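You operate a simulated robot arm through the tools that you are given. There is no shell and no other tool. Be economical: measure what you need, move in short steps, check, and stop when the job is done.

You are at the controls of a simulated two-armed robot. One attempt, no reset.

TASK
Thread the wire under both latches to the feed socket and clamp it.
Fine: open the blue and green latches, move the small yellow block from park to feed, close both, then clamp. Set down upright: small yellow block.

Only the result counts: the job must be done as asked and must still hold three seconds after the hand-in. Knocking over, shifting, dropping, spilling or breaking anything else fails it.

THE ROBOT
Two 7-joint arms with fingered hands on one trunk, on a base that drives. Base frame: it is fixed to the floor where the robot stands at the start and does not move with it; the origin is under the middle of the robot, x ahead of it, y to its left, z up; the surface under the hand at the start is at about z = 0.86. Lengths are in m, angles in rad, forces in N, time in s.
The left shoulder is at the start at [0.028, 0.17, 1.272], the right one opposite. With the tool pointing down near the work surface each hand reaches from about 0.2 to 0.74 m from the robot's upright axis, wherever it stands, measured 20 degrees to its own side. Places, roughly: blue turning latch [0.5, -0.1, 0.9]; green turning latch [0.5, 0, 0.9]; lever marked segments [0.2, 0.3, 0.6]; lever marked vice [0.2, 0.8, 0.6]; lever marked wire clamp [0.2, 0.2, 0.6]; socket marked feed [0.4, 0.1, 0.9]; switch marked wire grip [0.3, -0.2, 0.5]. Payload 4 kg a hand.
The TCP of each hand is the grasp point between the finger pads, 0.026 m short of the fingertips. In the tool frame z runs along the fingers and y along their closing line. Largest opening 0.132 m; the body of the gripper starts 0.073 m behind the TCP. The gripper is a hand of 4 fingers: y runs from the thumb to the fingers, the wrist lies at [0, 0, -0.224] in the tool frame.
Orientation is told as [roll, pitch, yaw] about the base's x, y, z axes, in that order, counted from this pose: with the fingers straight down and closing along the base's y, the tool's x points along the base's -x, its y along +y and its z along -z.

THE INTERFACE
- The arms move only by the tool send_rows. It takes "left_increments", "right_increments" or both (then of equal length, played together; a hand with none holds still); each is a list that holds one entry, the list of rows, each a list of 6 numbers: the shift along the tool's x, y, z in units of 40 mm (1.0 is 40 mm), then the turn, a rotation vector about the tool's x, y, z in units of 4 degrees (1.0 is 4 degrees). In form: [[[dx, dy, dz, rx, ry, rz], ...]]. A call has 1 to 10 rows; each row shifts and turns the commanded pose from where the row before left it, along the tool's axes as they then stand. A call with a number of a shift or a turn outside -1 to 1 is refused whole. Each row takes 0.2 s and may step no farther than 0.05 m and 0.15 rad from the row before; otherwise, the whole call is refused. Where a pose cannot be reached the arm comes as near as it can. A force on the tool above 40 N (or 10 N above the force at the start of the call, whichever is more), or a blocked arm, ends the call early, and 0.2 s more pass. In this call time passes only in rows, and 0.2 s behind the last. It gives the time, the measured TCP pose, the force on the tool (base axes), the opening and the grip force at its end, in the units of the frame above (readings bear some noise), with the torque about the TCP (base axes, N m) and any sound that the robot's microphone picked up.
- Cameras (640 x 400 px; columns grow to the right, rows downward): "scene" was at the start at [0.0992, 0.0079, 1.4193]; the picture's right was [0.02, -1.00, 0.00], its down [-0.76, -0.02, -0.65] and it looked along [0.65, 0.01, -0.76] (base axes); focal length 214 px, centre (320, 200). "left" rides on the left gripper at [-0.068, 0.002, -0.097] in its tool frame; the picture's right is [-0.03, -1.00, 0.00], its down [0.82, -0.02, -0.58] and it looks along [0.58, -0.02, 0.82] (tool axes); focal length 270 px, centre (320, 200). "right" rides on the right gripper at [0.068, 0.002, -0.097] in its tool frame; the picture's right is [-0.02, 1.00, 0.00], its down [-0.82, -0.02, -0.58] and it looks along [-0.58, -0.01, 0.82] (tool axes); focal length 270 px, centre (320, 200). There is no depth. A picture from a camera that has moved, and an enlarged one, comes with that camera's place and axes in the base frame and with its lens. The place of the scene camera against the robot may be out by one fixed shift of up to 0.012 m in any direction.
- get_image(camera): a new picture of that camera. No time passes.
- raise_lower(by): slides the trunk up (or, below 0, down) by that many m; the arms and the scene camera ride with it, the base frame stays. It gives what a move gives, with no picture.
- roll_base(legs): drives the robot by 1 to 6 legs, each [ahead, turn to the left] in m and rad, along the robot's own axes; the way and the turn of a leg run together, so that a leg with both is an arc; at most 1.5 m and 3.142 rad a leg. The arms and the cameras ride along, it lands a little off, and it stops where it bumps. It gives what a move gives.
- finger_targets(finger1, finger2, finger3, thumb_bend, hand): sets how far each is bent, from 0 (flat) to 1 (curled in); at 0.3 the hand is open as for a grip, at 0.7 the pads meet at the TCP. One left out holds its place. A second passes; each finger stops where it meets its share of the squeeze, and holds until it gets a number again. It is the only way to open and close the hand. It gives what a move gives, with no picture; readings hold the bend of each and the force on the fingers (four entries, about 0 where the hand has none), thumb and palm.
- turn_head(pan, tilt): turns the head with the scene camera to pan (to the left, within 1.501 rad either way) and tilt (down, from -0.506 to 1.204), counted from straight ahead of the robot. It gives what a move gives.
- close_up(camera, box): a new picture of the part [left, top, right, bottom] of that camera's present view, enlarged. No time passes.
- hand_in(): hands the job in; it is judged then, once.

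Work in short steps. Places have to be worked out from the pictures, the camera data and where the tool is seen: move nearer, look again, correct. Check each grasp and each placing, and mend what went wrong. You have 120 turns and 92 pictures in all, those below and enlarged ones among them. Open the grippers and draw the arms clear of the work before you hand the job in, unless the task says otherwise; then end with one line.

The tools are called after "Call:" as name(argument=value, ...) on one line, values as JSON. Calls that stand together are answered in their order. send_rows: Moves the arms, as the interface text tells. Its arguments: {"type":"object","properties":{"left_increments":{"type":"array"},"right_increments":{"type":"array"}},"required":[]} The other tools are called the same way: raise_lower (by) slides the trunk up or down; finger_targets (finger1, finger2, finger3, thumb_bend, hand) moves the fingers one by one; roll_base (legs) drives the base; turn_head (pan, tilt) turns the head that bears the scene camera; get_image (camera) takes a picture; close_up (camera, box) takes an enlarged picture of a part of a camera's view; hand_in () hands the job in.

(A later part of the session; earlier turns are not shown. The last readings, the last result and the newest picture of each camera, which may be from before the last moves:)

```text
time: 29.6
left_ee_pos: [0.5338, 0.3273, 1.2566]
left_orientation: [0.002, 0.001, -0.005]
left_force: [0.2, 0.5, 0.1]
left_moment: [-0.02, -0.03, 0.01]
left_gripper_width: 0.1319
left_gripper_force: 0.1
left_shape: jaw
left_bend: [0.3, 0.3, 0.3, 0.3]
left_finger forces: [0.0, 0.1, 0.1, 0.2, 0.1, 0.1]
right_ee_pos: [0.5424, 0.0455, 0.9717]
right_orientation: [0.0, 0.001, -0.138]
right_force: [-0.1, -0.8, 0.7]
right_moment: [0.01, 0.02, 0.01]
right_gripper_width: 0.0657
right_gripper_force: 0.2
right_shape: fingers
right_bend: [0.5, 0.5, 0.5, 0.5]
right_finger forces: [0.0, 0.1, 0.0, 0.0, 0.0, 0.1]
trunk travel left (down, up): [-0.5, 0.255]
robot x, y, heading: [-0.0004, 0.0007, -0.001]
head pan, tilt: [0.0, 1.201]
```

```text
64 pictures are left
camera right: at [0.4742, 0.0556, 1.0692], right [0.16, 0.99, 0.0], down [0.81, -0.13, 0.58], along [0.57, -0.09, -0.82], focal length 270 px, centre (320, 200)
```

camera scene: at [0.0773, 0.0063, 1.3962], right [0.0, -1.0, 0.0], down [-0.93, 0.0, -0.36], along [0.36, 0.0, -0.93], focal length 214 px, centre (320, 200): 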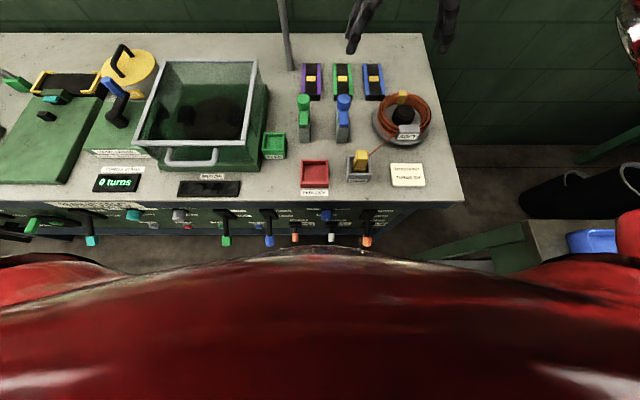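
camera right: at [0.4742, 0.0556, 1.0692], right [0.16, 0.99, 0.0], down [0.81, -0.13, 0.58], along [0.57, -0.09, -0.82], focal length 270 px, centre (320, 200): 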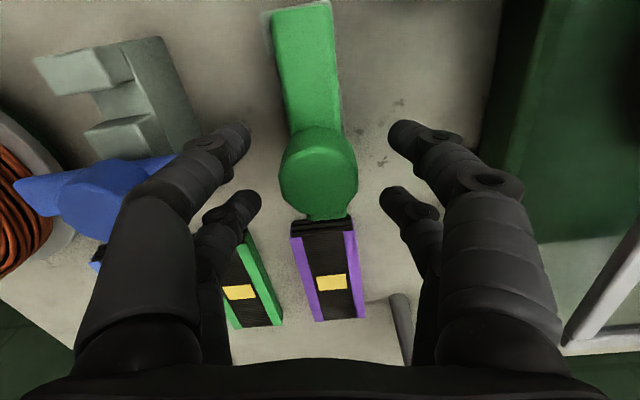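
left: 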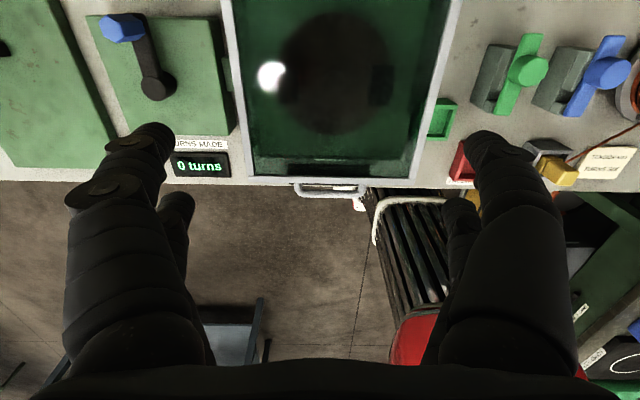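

No contact at z 0.972. I close on the green knob here and test.

Call:
finger_targets(hand="right", finger1=0.67, finger2=0.67, finger3=0.67, thumb_bend=0.67)

Call:
send_rows(right_increments=[[[0, 0, 0, 0, 0, 1], [0, 0, 0, 0, 0, 1], [0, 0, 0, 0, 0, 1], [0, 0, 0, 0, 0, 1]]])

Call:
get_image(camera="right")

```text
time: 30.6
left_ee_pos: [0.5348, 0.3269, 1.2567]
left_orientation: [0.002, 0.001, -0.005]
left_force: [0.5, 0.3, -0.2]
left_moment: [-0.03, 0.01, -0.01]
left_gripper_width: 0.1319
left_gripper_force: 0.0
left_shape: jaw
left_bend: [0.3, 0.3, 0.3, 0.3]
left_finger forces: [0.0, 0.0, 0.0, 0.0, 0.1, 0.0]
right_ee_pos: [0.5415, 0.0445, 0.9722]
right_orientation: [0.001, 0.002, -0.139]
right_force: [-2.0, -1.0, -2.3]
right_moment: [-0.02, 0.07, -0.01]
right_gripper_width: 0.0238
right_gripper_force: 4.0
right_shape: fingers
right_bend: [0.63, 0.66, 0.66, 0.65]
right_finger forces: [3.4, 0.4, 0.5, 0.0, 3.9, 0.0]
trunk travel left (down, up): [-0.5, 0.255]
robot x, y, heading: [-0.0001, -0.0018, 0.001]
head pan, tilt: [0.0, 1.201]
```

```text
time: 31.6
left_ee_pos: [0.5346, 0.3268, 1.2571]
left_orientation: [0.001, 0.002, -0.005]
left_force: [-0.4, -0.7, 1.0]
left_moment: [0.0, -0.01, 0.0]
left_gripper_width: 0.132
left_gripper_force: 0.1
left_shape: jaw
left_bend: [0.3, 0.3, 0.3, 0.3]
left_finger forces: [0.1, 0.0, 0.0, 0.0, 0.1, 0.0]
right_ee_pos: [0.5423, 0.0451, 0.9731]
right_orientation: [0.0, 0.002, -0.422]
right_force: [-1.8, -3.9, -3.8]
right_moment: [-0.11, 0.01, 0.03]
right_gripper_width: 0.0234
right_gripper_force: 4.2
right_shape: fingers
right_bend: [0.63, 0.67, 0.66, 0.64]
right_finger forces: [2.2, 0.4, 1.5, 0.0, 4.7, 0.0]
trunk travel left (down, up): [-0.5, 0.255]
robot x, y, heading: [0.0022, 0.003, -0.001]
head pan, tilt: [0.0, 1.201]
```

```text
63 pictures are left
camera right: at [0.4798, 0.0739, 1.07], right [0.43, 0.9, 0.0], down [0.74, -0.35, 0.58], along [0.52, -0.25, -0.82], focal length 270 px, centre (320, 200)
```

right: 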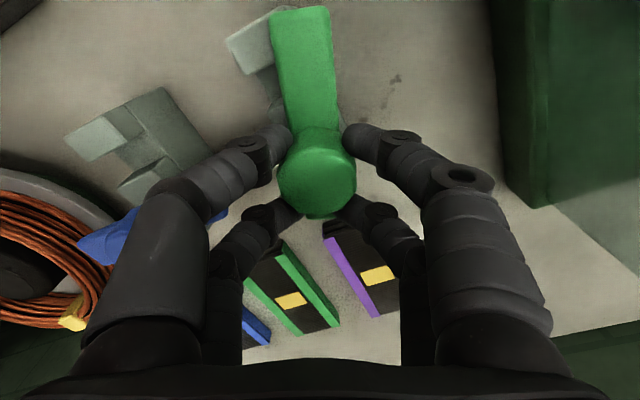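

The bar follows the hand with low forces. I continue clockwise.

Call:
send_rows(right_increments=[[[0, 0, 0, 0, 0, 1], [0, 0, 0, 0, 0, 1], [0, 0, 0, 0, 0, 1], [0, 0, 0, 0, 0, 1], [0, 0, 0, 0, 0, 1], [0, 0, 0, 0, 0, 1], [0, 0, 0, 0, 0, 1], [0, 0, 0, 0, 0, 1]]])

Call:
get_image(camera="right")

```text
time: 33.4
left_ee_pos: [0.5338, 0.3258, 1.2576]
left_orientation: [0.0, 0.0, -0.006]
left_force: [-0.7, -0.6, -0.4]
left_moment: [-0.03, 0.01, -0.02]
left_gripper_width: 0.1318
left_gripper_force: 0.1
left_shape: jaw
left_bend: [0.3, 0.3, 0.3, 0.3]
left_finger forces: [0.0, 0.0, 0.0, 0.1, 0.0, 0.0]
right_ee_pos: [0.5423, 0.0447, 0.9729]
right_orientation: [0.0, -0.001, -0.976]
right_force: [-2.0, -6.0, -2.3]
right_moment: [-0.07, 0.03, 0.03]
right_gripper_width: 0.0222
right_gripper_force: 4.9
right_shape: fingers
right_bend: [0.64, 0.67, 0.65, 0.64]
right_finger forces: [1.7, 1.3, 3.5, 0.0, 4.1, 0.0]
trunk travel left (down, up): [-0.5, 0.255]
robot x, y, heading: [-0.0003, -0.0006, 0.003]
head pan, tilt: [0.0, 1.201]
```

```text
62 pictures are left
camera right: at [0.5043, 0.1018, 1.0704], right [0.84, 0.54, 0.0], down [0.44, -0.69, 0.58], along [0.31, -0.49, -0.82], focal length 270 px, centre (320, 200)
```

right: 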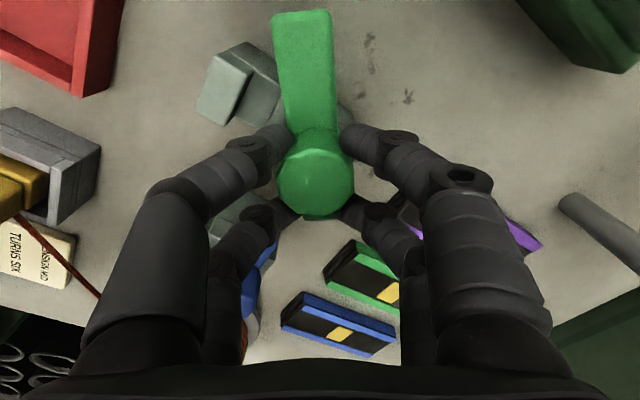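

Now at about 54° and smooth. Eight more rows.

Call:
send_rows(right_increments=[[[0, 0, 0, 0, 0, 1], [0, 0, 0, 0, 0, 1], [0, 0, 0, 0, 0, 1], [0, 0, 0, 0, 0, 1], [0, 0, 0, 0, 0, 1], [0, 0, 0, 0, 0, 1], [0, 0, 0, 0, 0, 1], [0, 0, 0, 0, 0, 1]]])

Call:
get_image(camera="right")

```text
time: 35.2
left_ee_pos: [0.5338, 0.327, 1.2573]
left_orientation: [0.001, 0.001, -0.006]
left_force: [0.7, 0.6, -0.1]
left_moment: [0.0, -0.01, 0.03]
left_gripper_width: 0.1318
left_gripper_force: 0.2
left_shape: jaw
left_bend: [0.3, 0.3, 0.3, 0.3]
left_finger forces: [0.0, 0.0, 0.0, 0.0, 0.0, 0.1]
right_ee_pos: [0.5412, 0.045, 0.9727]
right_orientation: [-0.003, -0.001, -1.536]
right_force: [-6.3, -7.8, 0.2]
right_moment: [-0.21, 0.14, 0.01]
right_gripper_width: 0.0195
right_gripper_force: 7.1
right_shape: fingers
right_bend: [0.65, 0.67, 0.64, 0.65]
right_finger forces: [0.9, 3.0, 6.5, 0.1, 3.4, 0.1]
trunk travel left (down, up): [-0.5, 0.255]
robot x, y, heading: [0.0015, 0.0007, 0.003]
head pan, tilt: [0.0, 1.201]
```

```text
61 pictures are left
camera right: at [0.5404, 0.1128, 1.0705], right [1.0, 0.01, 0.0], down [0.01, -0.82, 0.58], along [0.01, -0.58, -0.82], focal length 270 px, centre (320, 200)
```

right: 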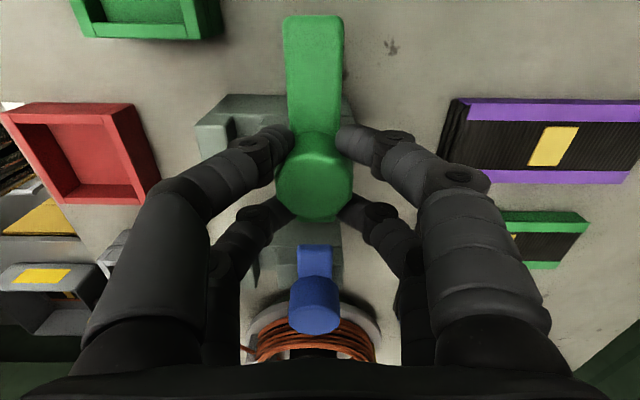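

Green is at about 87°, open. I release gently and lift.

Call:
finger_targets(hand="right", finger1=0.5, finger2=0.5, finger3=0.5, thumb_bend=0.5)

Call:
send_rows(right_increments=[[[0, 0, -0.9, 0, 0, 0], [0, 0, -0.9, 0, 0, 0], [0, 0, -0.9, 0, 0, 0]]])

Call:
get_image(camera="right")

```text
time: 36.2
left_ee_pos: [0.5344, 0.3272, 1.257]
left_orientation: [0.0, 0.002, -0.004]
left_force: [-0.1, 0.3, -0.2]
left_moment: [0.0, -0.04, -0.01]
left_gripper_width: 0.1319
left_gripper_force: 0.0
left_shape: jaw
left_bend: [0.3, 0.3, 0.3, 0.3]
left_finger forces: [0.1, 0.0, 0.1, 0.0, 0.1, 0.0]
right_ee_pos: [0.5417, 0.0455, 0.9737]
right_orientation: [-0.002, -0.002, -1.532]
right_force: [-0.4, 0.1, 0.2]
right_moment: [-0.05, 0.03, -0.03]
right_gripper_width: 0.0655
right_gripper_force: 0.0
right_shape: fingers
right_bend: [0.5, 0.5, 0.5, 0.5]
right_finger forces: [0.1, 0.0, 0.0, 0.0, 0.0, 0.1]
trunk travel left (down, up): [-0.5, 0.255]
robot x, y, heading: [0.0004, -0.0014, 0.003]
head pan, tilt: [0.0, 1.201]
```

```text
time: 37.0
left_ee_pos: [0.5339, 0.3266, 1.2563]
left_orientation: [-0.002, 0.001, -0.005]
left_force: [1.2, 0.1, 0.2]
left_moment: [-0.01, 0.0, 0.0]
left_gripper_width: 0.1319
left_gripper_force: 0.0
left_shape: jaw
left_bend: [0.3, 0.3, 0.3, 0.3]
left_finger forces: [0.0, 0.0, 0.0, 0.0, 0.0, 0.1]
right_ee_pos: [0.5419, 0.0449, 1.0815]
right_orientation: [-0.001, 0.0, -1.534]
right_force: [-0.7, 0.1, -0.3]
right_moment: [-0.02, -0.03, 0.01]
right_gripper_width: 0.0653
right_gripper_force: 0.0
right_shape: fingers
right_bend: [0.5, 0.5, 0.5, 0.5]
right_finger forces: [0.1, 0.1, 0.0, 0.0, 0.2, 0.1]
trunk travel left (down, up): [-0.5, 0.255]
robot x, y, heading: [-0.0032, 0.0031, 0.003]
head pan, tilt: [0.0, 1.201]
```

```text
60 pictures are left
camera right: at [0.5403, 0.1139, 1.1792], right [1.0, 0.01, 0.0], down [0.01, -0.82, 0.58], along [0.01, -0.58, -0.82], focal length 270 px, centre (320, 200)
```

right: 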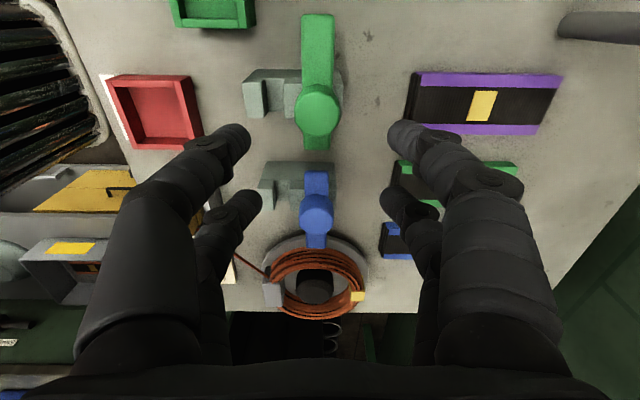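

Both latches are open with the slots exposed. I move the right hand above the park socket and rotate back to yaw 0.

Call:
send_rows(right_increments=[[[-0.725, -0.85, 0, 0, 0, 0], [-0.725, -0.85, 0, 0, 0, 0], [-0.725, -0.85, 0, 0, 0, 0], [-0.725, -0.85, 0, 0, 0, 0], [-0.725, -0.85, 0, 0, 0, 0], [0, 0, 0, 0, 0, -1], [0, 0, 0, 0, 0, -1], [0, 0, 0, 0, 0, -1], [0, 0, 0, 0, 0, -1], [0, 0, 0, 0, 0, -1]]])

Call:
send_rows(right_increments=[[[0, 0, 0, 0, 0, -1], [0, 0, 0, 0, 0, -1], [0, 0, 0, 0, 0, -1], [0, 0, 0, 0, 0, -1], [0, 0, 0, 0, 0, -1], [0, 0, 0, 0, 0, -1], [0, 0, 0, 0, 0, -1], [0, 0, 0, 0, 0, -1], [0, 0, 0, 0, 0, -1], [0, 0, 0, 0, 0, -1]]])

Call:
send_rows(right_increments=[[[0, 0, 0, 0, 0, -1], [0, 0, 0, 0, 0, -1], [0, 0, 0, 0, 0, -1], [0, 0, 0, 0, 0, -1], [0, 0, 0, 0, 0, -1], [0, 0, 0, 0, 0, -1], [0, 0, 0, 0, 0, -1]]])

Call:
get_image(camera="right")

Call:
get_image(camera="scene")

```text
time: 39.2
left_ee_pos: [0.5343, 0.3274, 1.256]
left_orientation: [-0.001, -0.002, -0.006]
left_force: [0.4, -0.1, -0.2]
left_moment: [-0.02, -0.03, -0.01]
left_gripper_width: 0.1319
left_gripper_force: 0.0
left_shape: jaw
left_bend: [0.3, 0.3, 0.3, 0.3]
left_finger forces: [0.1, 0.0, 0.1, 0.0, 0.0, 0.0]
right_ee_pos: [0.3781, -0.1057, 1.0808]
right_orientation: [-0.002, 0.001, -1.184]
right_force: [0.0, -0.2, 0.1]
right_moment: [-0.05, -0.05, -0.02]
right_gripper_width: 0.0654
right_gripper_force: 0.0
right_shape: fingers
right_bend: [0.5, 0.5, 0.5, 0.5]
right_finger forces: [0.1, 0.1, 0.0, 0.1, 0.0, 0.0]
trunk travel left (down, up): [-0.5, 0.255]
robot x, y, heading: [-0.0017, -0.0014, 0.0]
head pan, tilt: [0.0, 1.201]
```

```text
time: 41.4
left_ee_pos: [0.5335, 0.3277, 1.2561]
left_orientation: [-0.001, 0.0, -0.006]
left_force: [-0.1, -0.2, -0.4]
left_moment: [-0.03, 0.0, 0.0]
left_gripper_width: 0.1319
left_gripper_force: 0.0
left_shape: jaw
left_bend: [0.3, 0.3, 0.3, 0.3]
left_finger forces: [0.1, 0.1, 0.0, 0.1, 0.0, 0.0]
right_ee_pos: [0.3763, -0.1066, 1.0811]
right_orientation: [0.001, 0.002, -0.486]
right_force: [0.5, -0.5, 0.0]
right_moment: [0.03, 0.01, 0.0]
right_gripper_width: 0.0653
right_gripper_force: 0.0
right_shape: fingers
right_bend: [0.5, 0.5, 0.5, 0.5]
right_finger forces: [0.0, 0.1, 0.0, 0.0, 0.1, 0.0]
trunk travel left (down, up): [-0.5, 0.255]
robot x, y, heading: [-0.0007, 0.0007, 0.004]
head pan, tilt: [0.0, 1.201]
```

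```text
time: 43.0
left_ee_pos: [0.5341, 0.3271, 1.2567]
left_orientation: [0.001, 0.002, -0.005]
left_force: [-0.1, -1.0, 0.3]
left_moment: [-0.04, -0.02, 0.01]
left_gripper_width: 0.1317
left_gripper_force: 0.0
left_shape: jaw
left_bend: [0.3, 0.3, 0.3, 0.3]
left_finger forces: [0.1, 0.0, 0.1, 0.0, 0.0, 0.1]
right_ee_pos: [0.3777, -0.1052, 1.0817]
right_orientation: [0.001, 0.002, 0.004]
right_force: [0.1, 0.2, -0.1]
right_moment: [-0.03, 0.01, 0.01]
right_gripper_width: 0.0655
right_gripper_force: 0.0
right_shape: fingers
right_bend: [0.5, 0.5, 0.5, 0.5]
right_finger forces: [0.1, 0.0, 0.0, 0.1, 0.1, 0.1]
trunk travel left (down, up): [-0.5, 0.255]
robot x, y, heading: [0.0022, 0.0002, 0.002]
head pan, tilt: [0.0, 1.201]
```

```text
59 pictures are left
camera right: at [0.3087, -0.1041, 1.1786], right [0.02, 1.0, 0.0], down [0.82, -0.02, 0.58], along [0.58, -0.01, -0.82], focal length 270 px, centre (320, 200)
```

right: 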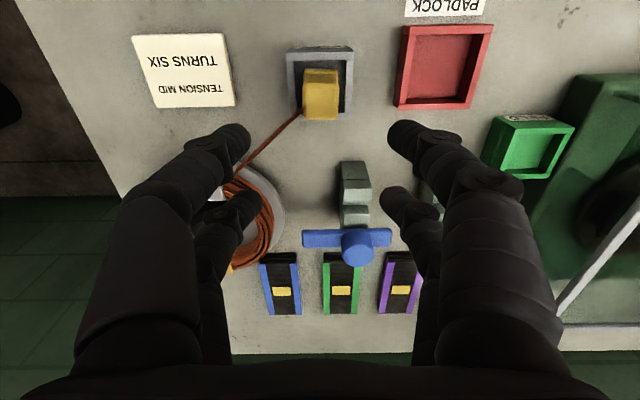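

```text
58 pictures are left
camera scene: at [0.0772, 0.0063, 1.3961], right [0.0, -1.0, 0.0], down [-0.93, 0.0, -0.36], along [0.36, 0.0, -0.93], focal length 214 px, centre (320, 200)
```

scene: 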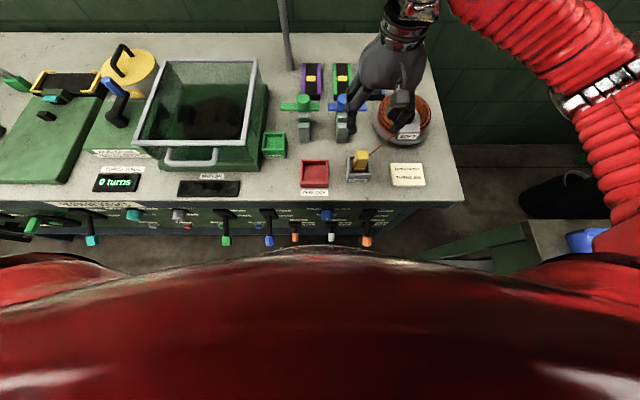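

I zoom in on the block and park socket.

Call:
close_up(camera="right", box=[270, 30, 370, 140])

Call:
close_up(camera="scene", box=[250, 90, 400, 200])

```text
3.64 times, centred on (320, 85) of right
camera zoom: at [0.3087, -0.1041, 1.1786], right [0.02, 1.0, 0.0], down [0.82, -0.02, 0.58], along [0.58, -0.01, -0.82], focal length 983 px, centre (320, 618)
```

zoom: 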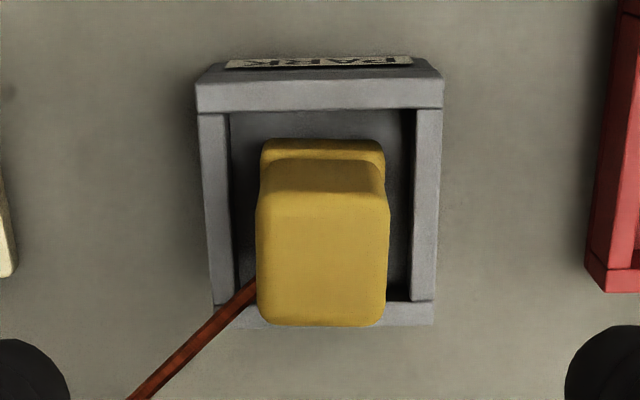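

```text
3.64 times, centred on (325, 145) of scene
camera zoom: at [0.0772, 0.0063, 1.3961], right [0.0, -1.0, 0.0], down [-0.93, 0.0, -0.36], along [0.36, 0.0, -0.93], focal length 780 px, centre (302, 400)
```

zoom: 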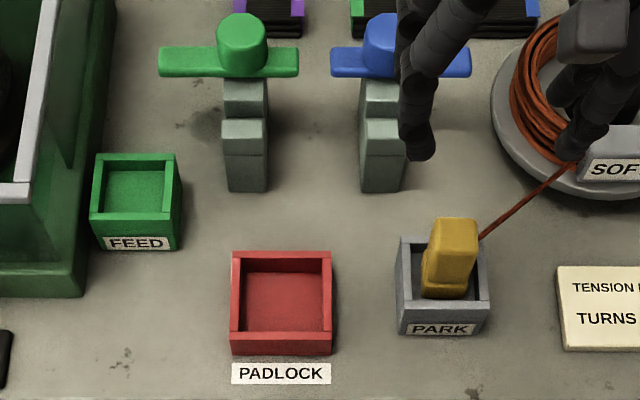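

Block is about 0.033 square, top z≈0.927, centre near (0.377,-0.104). The tub rim (y≈0.174, z≈0.98) sits right beside the feed socket (≈0.44,0.125), so the fingers must close along x. I turn the hand to yaw +90°.

Call:
send_rows(right_increments=[[[0, 0, 0, 0, 0, -1], [0, 0, 0, 0, 0, -1], [0, 0, 0, 0, 0, -1], [0, 0, 0, 0, 0, -1], [0, 0, 0, 0, 0, -1], [0, 0, 0, 0, 0, -1], [0, 0, 0, 0, 0, -1], [0, 0, 0, 0, 0, -1], [0, 0, 0, 0, 0, -1], [0, 0, 0, 0, 0, -1]]])

Call:
send_rows(right_increments=[[[0, 0, 0, 0, 0, -1], [0, 0, 0, 0, 0, -1], [0, 0, 0, 0, 0, -1], [0, 0, 0, 0, 0, -1], [0, 0, 0, 0, 0, -1], [0, 0, 0, 0, 0, -1], [0, 0, 0, 0, 0, -1], [0, 0, 0, 0, 0, -1], [0, 0, 0, 0, 0, -1], [0, 0, 0, 0, 0, -1]]])

Call:
send_rows(right_increments=[[[0, 0, 0.5, 0, 0, -1], [0, 0, 0.5, 0, 0, -1], [0, 0, 0, 0, 0, -0.45]]])

Call:
get_image(camera="right")

```text
time: 45.2
left_ee_pos: [0.5337, 0.3267, 1.2575]
left_orientation: [-0.001, -0.001, -0.008]
left_force: [-0.8, -0.1, 0.8]
left_moment: [-0.01, 0.01, 0.01]
left_gripper_width: 0.1319
left_gripper_force: 0.0
left_shape: jaw
left_bend: [0.3, 0.3, 0.3, 0.3]
left_finger forces: [0.0, 0.0, 0.1, 0.1, 0.0, 0.1]
right_ee_pos: [0.3781, -0.1071, 1.0809]
right_orientation: [-0.001, 0.002, 0.701]
right_force: [0.0, -0.2, 0.3]
right_moment: [0.01, 0.0, 0.01]
right_gripper_width: 0.0658
right_gripper_force: 0.1
right_shape: fingers
right_bend: [0.5, 0.5, 0.5, 0.5]
right_finger forces: [0.0, 0.0, 0.0, 0.0, 0.0, 0.0]
trunk travel left (down, up): [-0.5, 0.255]
robot x, y, heading: [0.0002, -0.0038, -0.002]
head pan, tilt: [0.0, 1.201]
```

```text
time: 47.4
left_ee_pos: [0.5338, 0.3262, 1.2569]
left_orientation: [0.001, 0.002, -0.005]
left_force: [-0.9, -1.2, -0.5]
left_moment: [-0.01, 0.0, 0.01]
left_gripper_width: 0.1322
left_gripper_force: 0.0
left_shape: jaw
left_bend: [0.3, 0.3, 0.3, 0.3]
left_finger forces: [0.0, 0.0, 0.1, 0.0, 0.0, 0.1]
right_ee_pos: [0.3775, -0.104, 1.0814]
right_orientation: [0.003, 0.001, 1.398]
right_force: [-0.1, 0.2, -0.4]
right_moment: [0.03, -0.01, -0.02]
right_gripper_width: 0.0653
right_gripper_force: 0.0
right_shape: fingers
right_bend: [0.5, 0.5, 0.5, 0.5]
right_finger forces: [0.0, 0.0, 0.0, 0.0, 0.0, 0.0]
trunk travel left (down, up): [-0.5, 0.255]
robot x, y, heading: [0.0035, -0.0011, 0.001]
head pan, tilt: [0.0, 1.201]
```

```text
time: 48.2
left_ee_pos: [0.5337, 0.3272, 1.2569]
left_orientation: [0.001, 0.0, -0.006]
left_force: [0.6, 0.0, 0.4]
left_moment: [-0.02, 0.03, 0.0]
left_gripper_width: 0.1319
left_gripper_force: 0.0
left_shape: jaw
left_bend: [0.3, 0.3, 0.3, 0.3]
left_finger forces: [0.0, 0.0, 0.0, 0.1, 0.0, 0.0]
right_ee_pos: [0.3785, -0.1058, 1.0403]
right_orientation: [0.001, 0.001, 1.571]
right_force: [-0.2, 0.2, -0.3]
right_moment: [0.0, 0.01, 0.03]
right_gripper_width: 0.0655
right_gripper_force: 0.0
right_shape: fingers
right_bend: [0.5, 0.5, 0.5, 0.5]
right_finger forces: [0.0, 0.0, 0.0, 0.1, 0.1, 0.0]
trunk travel left (down, up): [-0.5, 0.255]
robot x, y, heading: [0.0018, 0.0004, 0.001]
head pan, tilt: [0.0, 1.201]
```

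```text
55 pictures are left
camera right: at [0.3756, -0.1735, 1.1384], right [-1.0, 0.03, 0.0], down [0.02, 0.82, 0.58], along [0.01, 0.58, -0.82], focal length 270 px, centre (320, 200)
```

right: 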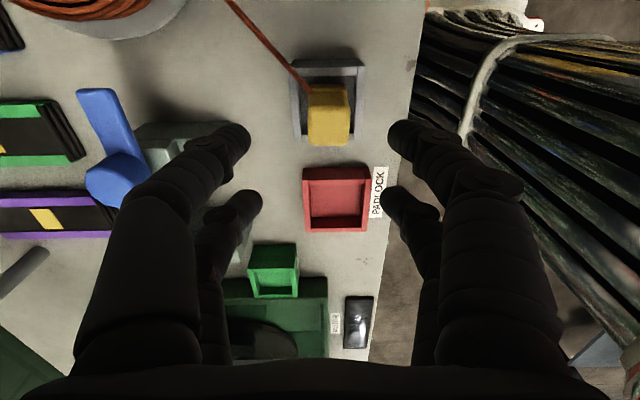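

Block centre refines to about (0.370,-0.104). I descend to z 0.955 first and check.

Call:
send_rows(right_increments=[[[-0.04, 0.2, 0.7, 0, 0, 0], [0, 0, 0.7, 0, 0, 0], [0, 0, 0.7, 0, 0, 0]]])

Call:
get_image(camera="right")

```text
time: 49.0
left_ee_pos: [0.5343, 0.3266, 1.2562]
left_orientation: [0.0, 0.002, -0.003]
left_force: [-0.2, 0.2, -0.3]
left_moment: [-0.02, 0.03, 0.0]
left_gripper_width: 0.1322
left_gripper_force: 0.0
left_shape: jaw
left_bend: [0.3, 0.3, 0.3, 0.3]
left_finger forces: [0.0, 0.1, 0.0, 0.0, 0.1, 0.0]
right_ee_pos: [0.3694, -0.1025, 0.9581]
right_orientation: [0.003, 0.0, 1.571]
right_force: [-0.2, 0.0, -0.5]
right_moment: [0.04, -0.05, -0.01]
right_gripper_width: 0.0654
right_gripper_force: 0.1
right_shape: fingers
right_bend: [0.5, 0.5, 0.5, 0.5]
right_finger forces: [0.0, 0.1, 0.1, 0.0, 0.0, 0.0]
trunk travel left (down, up): [-0.5, 0.255]
robot x, y, heading: [-0.0006, -0.0004, 0.003]
head pan, tilt: [0.0, 1.201]
```

```text
54 pictures are left
camera right: at [0.3674, -0.1731, 1.0549], right [-1.0, 0.03, 0.0], down [0.02, 0.82, 0.58], along [0.01, 0.58, -0.82], focal length 270 px, centre (320, 200)
```

right: 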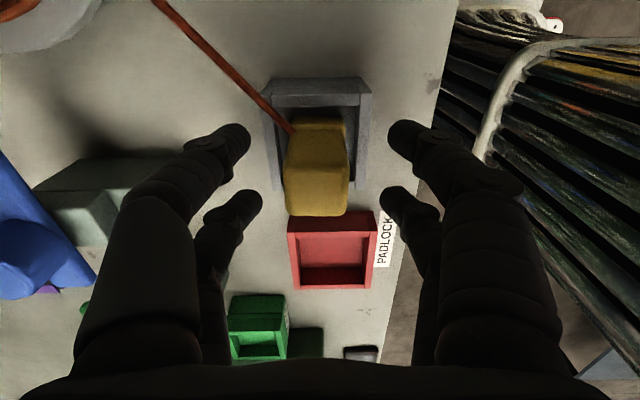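

Block is centred between the fingers. I lower slightly to z≈0.945 and close.

Call:
send_rows(right_increments=[[[0.03, 0, 0.33, 0, 0, 0]]])

Call:
finger_targets(hand="right", finger1=0.68, finger2=0.68, finger3=0.68, thumb_bend=0.68)

Call:
get_image(camera="right")

```text
time: 49.4
left_ee_pos: [0.5351, 0.3269, 1.2572]
left_orientation: [0.0, 0.002, -0.005]
left_force: [0.0, -0.6, 0.2]
left_moment: [0.01, -0.02, 0.03]
left_gripper_width: 0.1321
left_gripper_force: 0.0
left_shape: jaw
left_bend: [0.3, 0.3, 0.3, 0.3]
left_finger forces: [0.0, 0.0, 0.1, 0.0, 0.1, 0.1]
right_ee_pos: [0.3717, -0.1058, 0.9456]
right_orientation: [0.001, 0.001, 1.571]
right_force: [0.8, -0.7, -0.3]
right_moment: [-0.02, -0.01, 0.01]
right_gripper_width: 0.0655
right_gripper_force: 0.1
right_shape: fingers
right_bend: [0.5, 0.5, 0.5, 0.5]
right_finger forces: [0.0, 0.0, 0.1, 0.1, 0.1, 0.0]
trunk travel left (down, up): [-0.5, 0.255]
robot x, y, heading: [-0.0007, -0.0024, -0.004]
head pan, tilt: [0.0, 1.201]
```

```text
time: 50.4
left_ee_pos: [0.5342, 0.3271, 1.2562]
left_orientation: [0.001, 0.004, -0.005]
left_force: [-0.1, -0.1, -0.4]
left_moment: [0.0, -0.02, -0.01]
left_gripper_width: 0.132
left_gripper_force: 0.0
left_shape: jaw
left_bend: [0.3, 0.3, 0.3, 0.3]
left_finger forces: [0.0, 0.0, 0.0, 0.1, 0.0, 0.0]
right_ee_pos: [0.3704, -0.1057, 0.944]
right_orientation: [0.002, -0.001, 1.57]
right_force: [0.5, 0.4, -0.8]
right_moment: [0.0, 0.02, -0.03]
right_gripper_width: 0.0147
right_gripper_force: 6.8
right_shape: fingers
right_bend: [0.64, 0.63, 0.62, 0.68]
right_finger forces: [3.8, 3.2, 6.4, 0.0, 0.9, 0.0]
trunk travel left (down, up): [-0.5, 0.255]
robot x, y, heading: [-0.0009, -0.001, 0.001]
head pan, tilt: [0.0, 1.201]
```

```text
53 pictures are left
camera right: at [0.3675, -0.1747, 1.0418], right [-1.0, 0.03, 0.0], down [0.02, 0.82, 0.58], along [0.01, 0.58, -0.82], focal length 270 px, centre (320, 200)
```

right: 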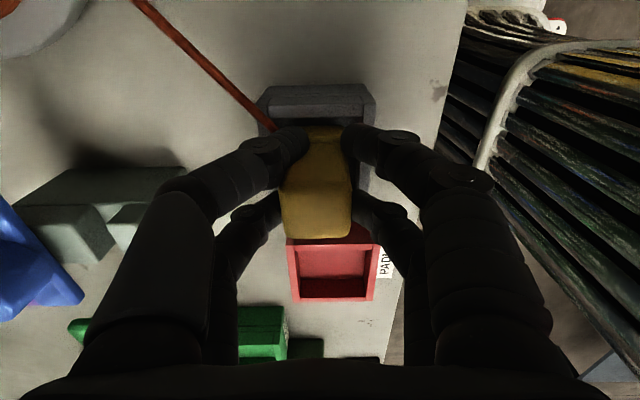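

All fingers touch, the thumb lightly. I squeeze more, then lift 2 cm as a test.

Call:
finger_targets(hand="right", finger1=0.72, finger2=0.72, finger3=0.72, thumb_bend=0.76)

Call:
send_rows(right_increments=[[[0, 0, -0.3, 0, 0, 0], [0, 0, -0.3, 0, 0, 0]]])

Call:
get_image(camera="right")

Call:
close_up(camera="scene", box=[250, 90, 430, 200])

```text
time: 51.4
left_ee_pos: [0.5345, 0.3268, 1.2572]
left_orientation: [0.0, 0.002, -0.006]
left_force: [-0.2, -0.1, -0.1]
left_moment: [-0.02, 0.04, -0.03]
left_gripper_width: 0.1319
left_gripper_force: 0.2
left_shape: jaw
left_bend: [0.3, 0.3, 0.3, 0.3]
left_finger forces: [0.1, 0.0, 0.1, 0.0, 0.0, 0.0]
right_ee_pos: [0.3692, -0.1053, 0.9443]
right_orientation: [0.002, 0.0, 1.567]
right_force: [0.6, 0.1, 0.0]
right_moment: [-0.02, 0.01, 0.0]
right_gripper_width: 0.0015
right_gripper_force: 12.0
right_shape: fingers
right_bend: [0.69, 0.64, 0.61, 0.75]
right_finger forces: [5.8, 5.5, 9.0, 0.0, 4.4, 0.0]
trunk travel left (down, up): [-0.5, 0.255]
robot x, y, heading: [-0.0003, 0.0001, -0.002]
head pan, tilt: [0.0, 1.201]
```

```text
time: 52.0
left_ee_pos: [0.5334, 0.3272, 1.2576]
left_orientation: [-0.001, 0.002, -0.006]
left_force: [0.4, 0.6, 0.1]
left_moment: [-0.03, 0.0, 0.02]
left_gripper_width: 0.1317
left_gripper_force: 0.0
left_shape: jaw
left_bend: [0.3, 0.3, 0.3, 0.3]
left_finger forces: [0.0, 0.0, 0.0, 0.0, 0.0, 0.0]
right_ee_pos: [0.3689, -0.107, 0.9667]
right_orientation: [0.001, 0.0, 1.567]
right_force: [0.1, 0.3, -0.7]
right_moment: [-0.03, -0.02, -0.01]
right_gripper_width: 0.0017
right_gripper_force: 12.2
right_shape: fingers
right_bend: [0.69, 0.64, 0.61, 0.75]
right_finger forces: [5.8, 5.6, 8.9, 0.0, 4.3, 0.1]
trunk travel left (down, up): [-0.5, 0.255]
robot x, y, heading: [0.001, 0.0043, 0.005]
head pan, tilt: [0.0, 1.201]
```

```text
52 pictures are left
camera right: at [0.3667, -0.175, 1.0652], right [-1.0, 0.03, 0.0], down [0.02, 0.82, 0.58], along [0.01, 0.58, -0.82], focal length 270 px, centre (320, 200)
```

right: 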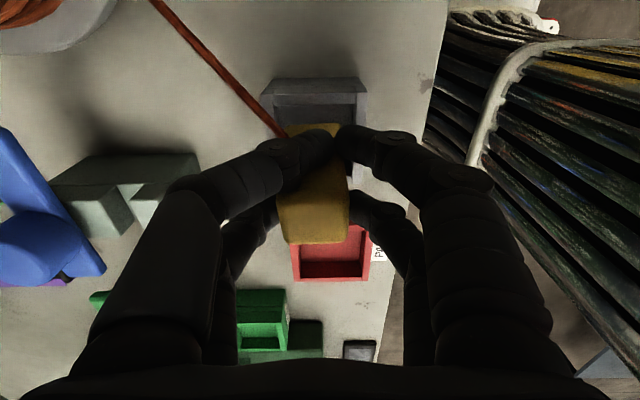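

```text
3.56 times, centred on (340, 145) of scene
camera zoom: at [0.0772, 0.0064, 1.3961], right [0.0, -1.0, 0.0], down [-0.93, 0.0, -0.36], along [0.36, 0.0, -0.93], focal length 763 px, centre (249, 396)
```

zoom: 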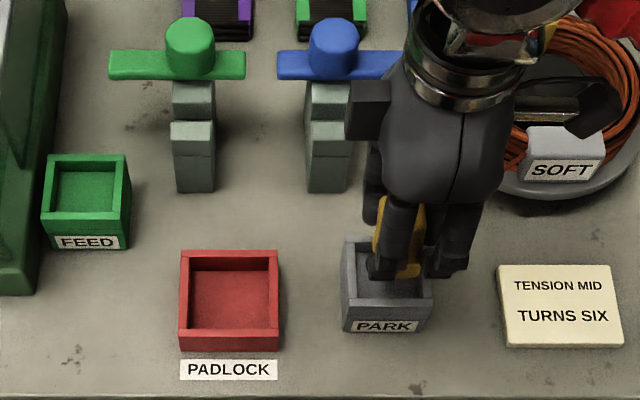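

The block lifted, but thumb and finger 1 have slid around its -y face. I look closely to see whether it's upright and secure.

Call:
close_up(camera="scene", box=[335, 130, 385, 180])

Call:
close_up(camera="right", box=[230, 60, 410, 290])

Call:
close_up(camera="left", box=[440, 60, 640, 240])

```text
8.00 times, centred on (360, 155) of scene
camera zoom: at [0.0772, 0.0064, 1.3961], right [0.0, -1.0, 0.0], down [-0.93, 0.0, -0.36], along [0.36, 0.0, -0.93], focal length 1716 px, centre (0, 560)
```

zoom: 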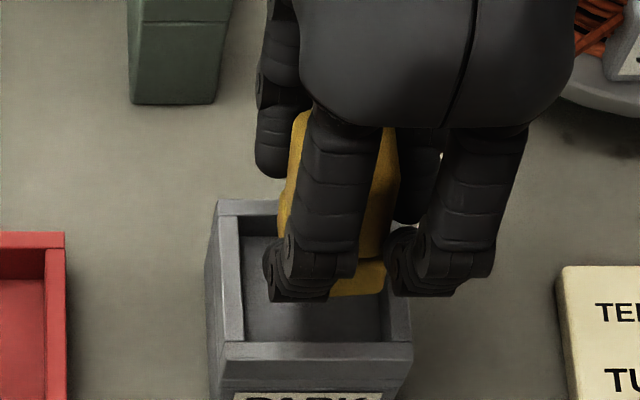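

```text
1.74 times, centred on (320, 175) of right
camera zoom: at [0.3667, -0.175, 1.0652], right [-1.0, 0.03, 0.0], down [0.02, 0.82, 0.58], along [0.01, 0.58, -0.82], focal length 470 px, centre (320, 244)
```

zoom: 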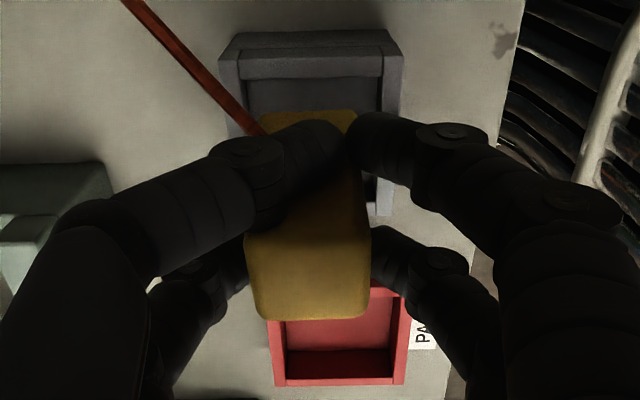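

```text
2.22 times, centred on (540, 150) of left
camera zoom: at [0.6028, 0.328, 1.3531], right [0.02, -1.0, 0.0], down [-0.82, -0.02, 0.58], along [-0.58, -0.01, -0.82], focal length 601 px, centre (-169, 311)
```

zoom: 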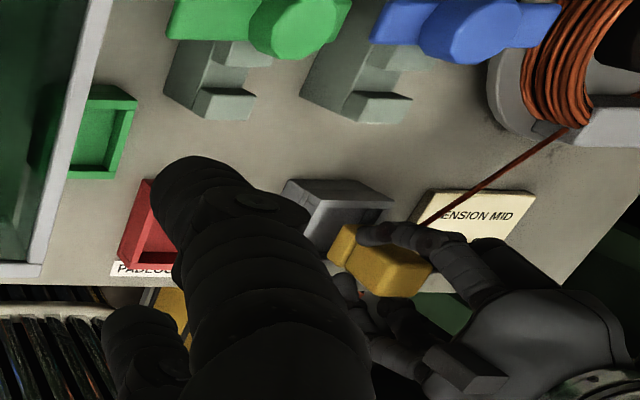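

The block sits a bit skewed, so I put it back and regrasp. I'll use fingers 2 and 3 (opposed, full pads) centred on the block, with thumb and finger 1 kept open clear of the wire.

Call:
send_rows(right_increments=[[[0, 0, 0.28, 0, 0, 0], [0, 0, 0.28, 0, 0, 0]]])

Call:
finger_targets(hand="right", finger1=0.3, finger2=0.5, finger3=0.5, thumb_bend=0.3)

Call:
send_rows(right_increments=[[[0, 0, -0.8, 0, 0, 0], [0, 0, -0.8, 0, 0, 0]]])

Call:
get_image(camera="right")

```text
time: 52.6
left_ee_pos: [0.5334, 0.3262, 1.2565]
left_orientation: [0.001, 0.001, -0.006]
left_force: [-0.7, 0.2, -0.3]
left_moment: [0.04, 0.03, 0.01]
left_gripper_width: 0.1319
left_gripper_force: 0.0
left_shape: jaw
left_bend: [0.3, 0.3, 0.3, 0.3]
left_finger forces: [0.0, 0.0, 0.0, 0.1, 0.0, 0.0]
right_ee_pos: [0.3697, -0.1057, 0.9447]
right_orientation: [0.001, 0.0, 1.569]
right_force: [0.0, -0.5, -0.8]
right_moment: [-0.01, 0.0, -0.01]
right_gripper_width: 0.0017
right_gripper_force: 11.7
right_shape: fingers
right_bend: [0.69, 0.64, 0.61, 0.75]
right_finger forces: [5.8, 5.5, 8.9, 0.1, 4.2, 0.0]
trunk travel left (down, up): [-0.5, 0.255]
robot x, y, heading: [-0.0007, -0.0022, -0.008]
head pan, tilt: [0.0, 1.201]
```

```text
time: 53.6
left_ee_pos: [0.5342, 0.3261, 1.2572]
left_orientation: [-0.001, -0.001, -0.005]
left_force: [-0.8, -0.4, 0.7]
left_moment: [0.04, -0.02, 0.03]
left_gripper_width: 0.1319
left_gripper_force: 0.1
left_shape: jaw
left_bend: [0.3, 0.3, 0.3, 0.3]
left_finger forces: [0.0, 0.0, 0.0, 0.0, 0.0, 0.0]
right_ee_pos: [0.3692, -0.1065, 0.9449]
right_orientation: [0.001, 0.0, 1.569]
right_force: [-0.5, -0.1, 0.0]
right_moment: [0.02, 0.0, 0.03]
right_gripper_width: 0.1324
right_gripper_force: 0.0
right_shape: fingers
right_bend: [0.3, 0.5, 0.5, 0.3]
right_finger forces: [0.1, 0.1, 0.0, 0.1, 0.0, 0.1]
trunk travel left (down, up): [-0.5, 0.255]
robot x, y, heading: [-0.0017, 0.0014, 0.003]
head pan, tilt: [0.0, 1.201]
```

```text
time: 54.2
left_ee_pos: [0.5334, 0.3275, 1.2573]
left_orientation: [0.0, 0.001, -0.006]
left_force: [-0.2, 0.0, -0.3]
left_moment: [-0.01, -0.01, -0.02]
left_gripper_width: 0.1321
left_gripper_force: 0.1
left_shape: jaw
left_bend: [0.3, 0.3, 0.3, 0.3]
left_finger forces: [0.1, 0.1, 0.0, 0.1, 0.0, 0.1]
right_ee_pos: [0.3684, -0.1039, 1.0085]
right_orientation: [0.002, 0.0, 1.569]
right_force: [-0.1, 0.2, -0.4]
right_moment: [0.0, 0.02, 0.0]
right_gripper_width: 0.1322
right_gripper_force: 0.0
right_shape: fingers
right_bend: [0.3, 0.5, 0.5, 0.3]
right_finger forces: [0.0, 0.1, 0.0, 0.0, 0.0, 0.1]
trunk travel left (down, up): [-0.5, 0.255]
robot x, y, heading: [-0.0016, -0.0023, -0.002]
head pan, tilt: [0.0, 1.201]
```

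```text
47 pictures are left
camera right: at [0.3667, -0.1742, 1.1069], right [-1.0, 0.03, 0.0], down [0.02, 0.82, 0.58], along [0.01, 0.58, -0.82], focal length 270 px, centre (320, 200)
```

right: 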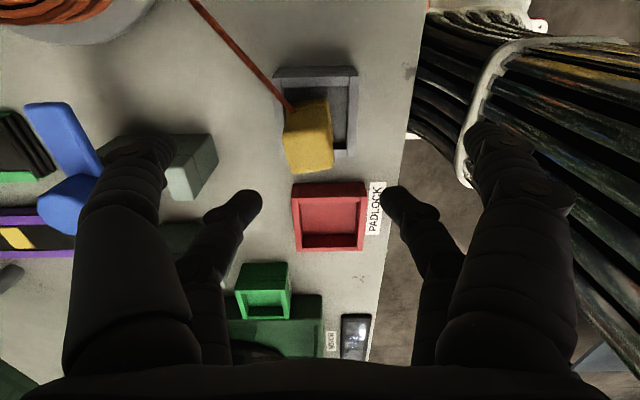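

The block is upright, centred near (0.375,-0.103). I place the finger 2/3 pair on it: TCP (0.375,-0.123,0.945).

Call:
send_rows(right_increments=[[[0.48, -0.16, 0, 0, 0, 0], [0, 0, 0.8, 0, 0, 0], [0, 0, 0.8, 0, 0, 0]]])

Call:
get_image(camera="right")

```text
time: 55.0
left_ee_pos: [0.5352, 0.3261, 1.2563]
left_orientation: [0.0, 0.001, -0.005]
left_force: [0.3, -0.6, 0.7]
left_moment: [-0.01, -0.05, 0.0]
left_gripper_width: 0.132
left_gripper_force: 0.2
left_shape: jaw
left_bend: [0.3, 0.3, 0.3, 0.3]
left_finger forces: [0.0, 0.1, 0.0, 0.0, 0.0, 0.0]
right_ee_pos: [0.3755, -0.1252, 0.944]
right_orientation: [0.001, -0.001, 1.57]
right_force: [-0.6, -0.7, 0.2]
right_moment: [-0.01, -0.03, 0.02]
right_gripper_width: 0.1326
right_gripper_force: 0.1
right_shape: fingers
right_bend: [0.3, 0.5, 0.5, 0.3]
right_finger forces: [0.0, 0.0, 0.1, 0.1, 0.1, 0.0]
trunk travel left (down, up): [-0.5, 0.255]
robot x, y, heading: [0.0029, 0.0023, -0.001]
head pan, tilt: [0.0, 1.201]
```

```text
46 pictures are left
camera right: at [0.3732, -0.194, 1.0417], right [-1.0, 0.03, 0.0], down [0.02, 0.82, 0.58], along [0.01, 0.58, -0.82], focal length 270 px, centre (320, 200)
```

right: 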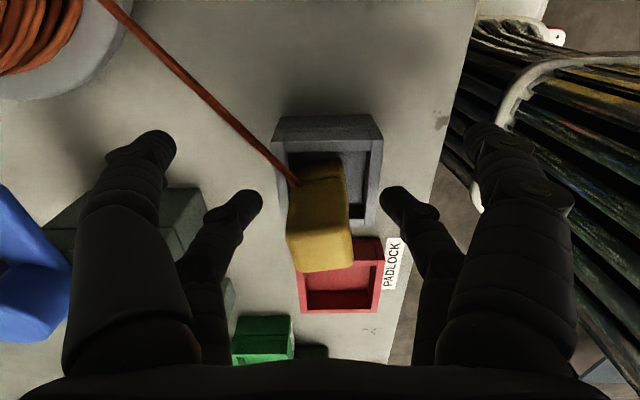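

The block is between fingers 2 and 3. I close just those two.

Call:
finger_targets(hand="right", finger2=0.72, finger3=0.72)

Call:
send_rows(right_increments=[[[0, 0, -0.3, 0, 0, 0], [0, 0, -0.3, 0, 0, 0]]])

Call:
get_image(camera="right")

```text
time: 56.0
left_ee_pos: [0.5345, 0.3265, 1.2563]
left_orientation: [0.003, 0.0, -0.005]
left_force: [1.0, 0.1, 0.5]
left_moment: [0.02, -0.01, 0.05]
left_gripper_width: 0.132
left_gripper_force: 0.1
left_shape: jaw
left_bend: [0.3, 0.3, 0.3, 0.3]
left_finger forces: [0.0, 0.0, 0.1, 0.0, 0.0, 0.0]
right_ee_pos: [0.3755, -0.1236, 0.9449]
right_orientation: [0.002, -0.002, 1.57]
right_force: [0.2, 0.4, 0.5]
right_moment: [-0.02, 0.0, 0.03]
right_gripper_width: 0.1327
right_gripper_force: 6.2
right_shape: fingers
right_bend: [0.3, 0.63, 0.62, 0.3]
right_finger forces: [0.0, 6.3, 6.3, 0.0, 0.0, 0.0]
trunk travel left (down, up): [-0.5, 0.255]
robot x, y, heading: [-0.0005, 0.0009, 0.002]
head pan, tilt: [0.0, 1.201]
```

```text
time: 56.6
left_ee_pos: [0.5335, 0.3269, 1.2571]
left_orientation: [0.0, -0.001, -0.006]
left_force: [0.4, -0.8, -0.3]
left_moment: [0.03, 0.02, 0.02]
left_gripper_width: 0.1319
left_gripper_force: 0.1
left_shape: jaw
left_bend: [0.3, 0.3, 0.3, 0.3]
left_finger forces: [0.0, 0.0, 0.0, 0.0, 0.1, 0.0]
right_ee_pos: [0.3755, -0.126, 0.9684]
right_orientation: [0.002, -0.003, 1.57]
right_force: [0.0, 0.4, -0.5]
right_moment: [0.02, -0.02, 0.0]
right_gripper_width: 0.1324
right_gripper_force: 6.5
right_shape: fingers
right_bend: [0.3, 0.63, 0.62, 0.3]
right_finger forces: [0.0, 6.2, 6.3, 0.0, 0.0, 0.0]
trunk travel left (down, up): [-0.5, 0.255]
robot x, y, heading: [-0.002, 0.0008, 0.002]
head pan, tilt: [0.0, 1.201]
```

```text
45 pictures are left
camera right: at [0.3729, -0.1938, 1.0659], right [-1.0, 0.03, 0.0], down [0.02, 0.82, 0.58], along [0.01, 0.58, -0.82], focal length 270 px, centre (320, 200)
```

right: 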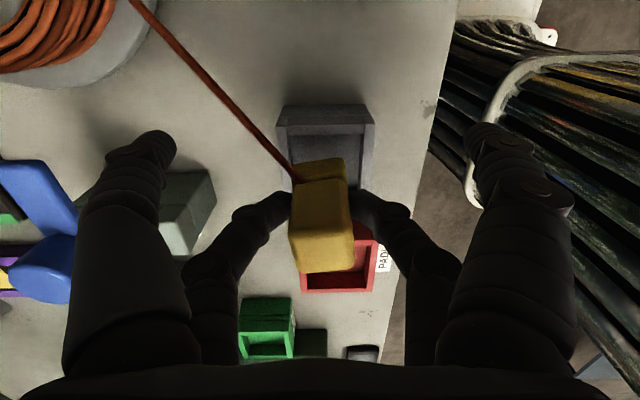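

Secure and upright. I'll lift to TCP z≈1.02 and first move to the latch-slot line (x≈0.495, y≈-0.15), so that the wire gets led over both open slots.

Call:
send_rows(right_increments=[[[0, 0, -0.65, 0, 0, 0], [0, 0, -0.65, 0, 0, 0], [0.37, -0.98, 0, 0, 0, 0], [0.37, -0.98, 0, 0, 0, 0], [0.37, -0.98, 0, 0, 0, 0]]])

Call:
get_image(camera="right")

Call:
get_image(camera="scene")

```text
time: 57.8
left_ee_pos: [0.534, 0.3268, 1.2569]
left_orientation: [0.0, 0.002, -0.004]
left_force: [0.6, -0.7, -0.6]
left_moment: [0.02, 0.06, 0.0]
left_gripper_width: 0.1319
left_gripper_force: 0.0
left_shape: jaw
left_bend: [0.3, 0.3, 0.3, 0.3]
left_finger forces: [0.0, 0.0, 0.1, 0.0, 0.1, 0.0]
right_ee_pos: [0.4944, -0.1692, 1.0196]
right_orientation: [0.001, 0.0, 1.57]
right_force: [0.1, 1.0, -1.4]
right_moment: [-0.02, 0.03, -0.02]
right_gripper_width: 0.1327
right_gripper_force: 6.5
right_shape: fingers
right_bend: [0.3, 0.63, 0.62, 0.3]
right_finger forces: [0.0, 6.4, 6.3, 0.1, 0.0, 0.0]
trunk travel left (down, up): [-0.5, 0.255]
robot x, y, heading: [0.0005, -0.0023, -0.0]
head pan, tilt: [0.0, 1.201]
```

```text
44 pictures are left
camera right: at [0.4915, -0.2378, 1.1161], right [-1.0, 0.03, 0.0], down [0.02, 0.82, 0.58], along [0.01, 0.58, -0.82], focal length 270 px, centre (320, 200)
```

right: 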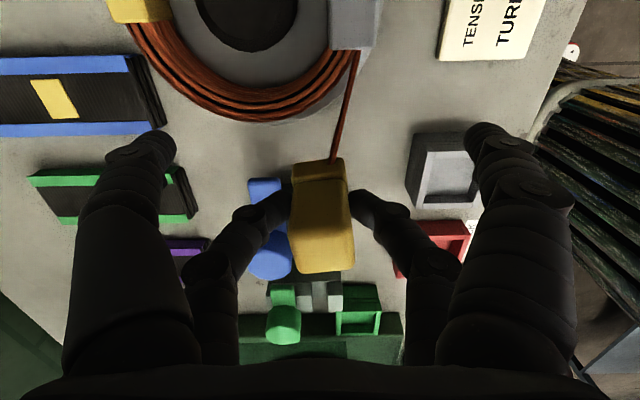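

```text
43 pictures are left
camera scene: at [0.0781, 0.0061, 1.396], right [0.0, -1.0, 0.0], down [-0.93, 0.0, -0.36], along [0.36, 0.0, -0.93], focal length 214 px, centre (320, 200)
```

scene: 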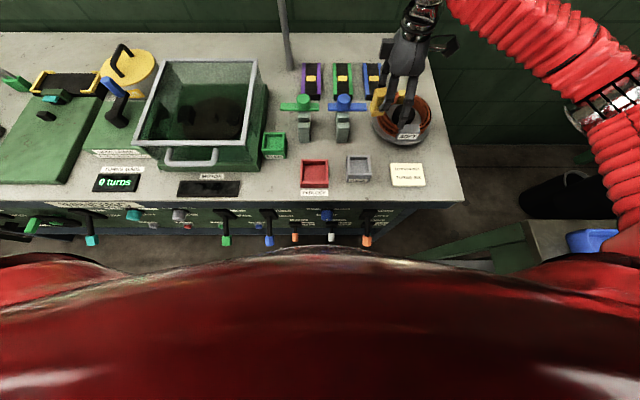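

The wire follows directly from the spool. I carry the block along +y above the slots toward y≈0.125.

Call:
send_rows(right_increments=[[[-0.98, 0, 0, 0, 0, 0], [-0.98, 0, 0, 0, 0, 0], [-0.98, 0, 0, 0, 0, 0], [-0.98, 0, 0, 0, 0, 0], [-0.98, 0, 0, 0, 0, 0], [-0.98, 0, 0, 0, 0, 0]]])

Call:
get_image(camera="right")

Call:
close_up(camera="scene", box=[230, 60, 410, 190])

```text
time: 59.2
left_ee_pos: [0.5343, 0.3276, 1.2559]
left_orientation: [-0.002, 0.001, -0.003]
left_force: [0.1, -0.3, -0.1]
left_moment: [-0.08, -0.01, 0.04]
left_gripper_width: 0.1319
left_gripper_force: 0.0
left_shape: jaw
left_bend: [0.3, 0.3, 0.3, 0.3]
left_finger forces: [0.0, 0.1, 0.1, 0.0, 0.0, 0.0]
right_ee_pos: [0.4929, 0.0679, 1.0203]
right_orientation: [0.0, 0.002, 1.57]
right_force: [0.1, 0.4, -0.4]
right_moment: [-0.03, -0.02, 0.01]
right_gripper_width: 0.1327
right_gripper_force: 6.5
right_shape: fingers
right_bend: [0.3, 0.63, 0.62, 0.3]
right_finger forces: [0.0, 6.3, 6.2, 0.0, 0.0, 0.0]
trunk travel left (down, up): [-0.5, 0.255]
robot x, y, heading: [0.0008, 0.0018, -0.001]
head pan, tilt: [0.0, 1.201]
```

```text
42 pictures are left
camera right: at [0.4909, -0.0016, 1.1185], right [-1.0, 0.03, 0.0], down [0.02, 0.82, 0.58], along [0.01, 0.58, -0.82], focal length 270 px, centre (320, 200)
```

right: 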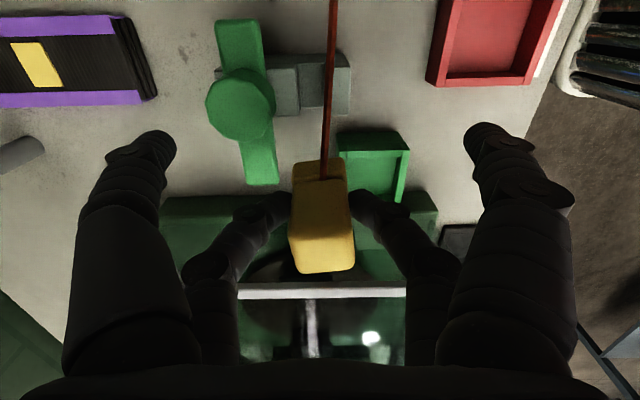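

```text
3.08 times, centred on (320, 125) of scene
camera zoom: at [0.0773, 0.0075, 1.3961], right [0.0, -1.0, 0.0], down [-0.93, 0.0, -0.36], along [0.36, 0.0, -0.93], focal length 660 px, centre (320, 431)
```

zoom: 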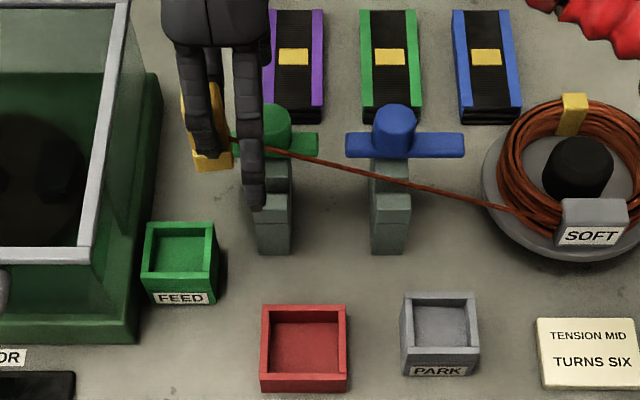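

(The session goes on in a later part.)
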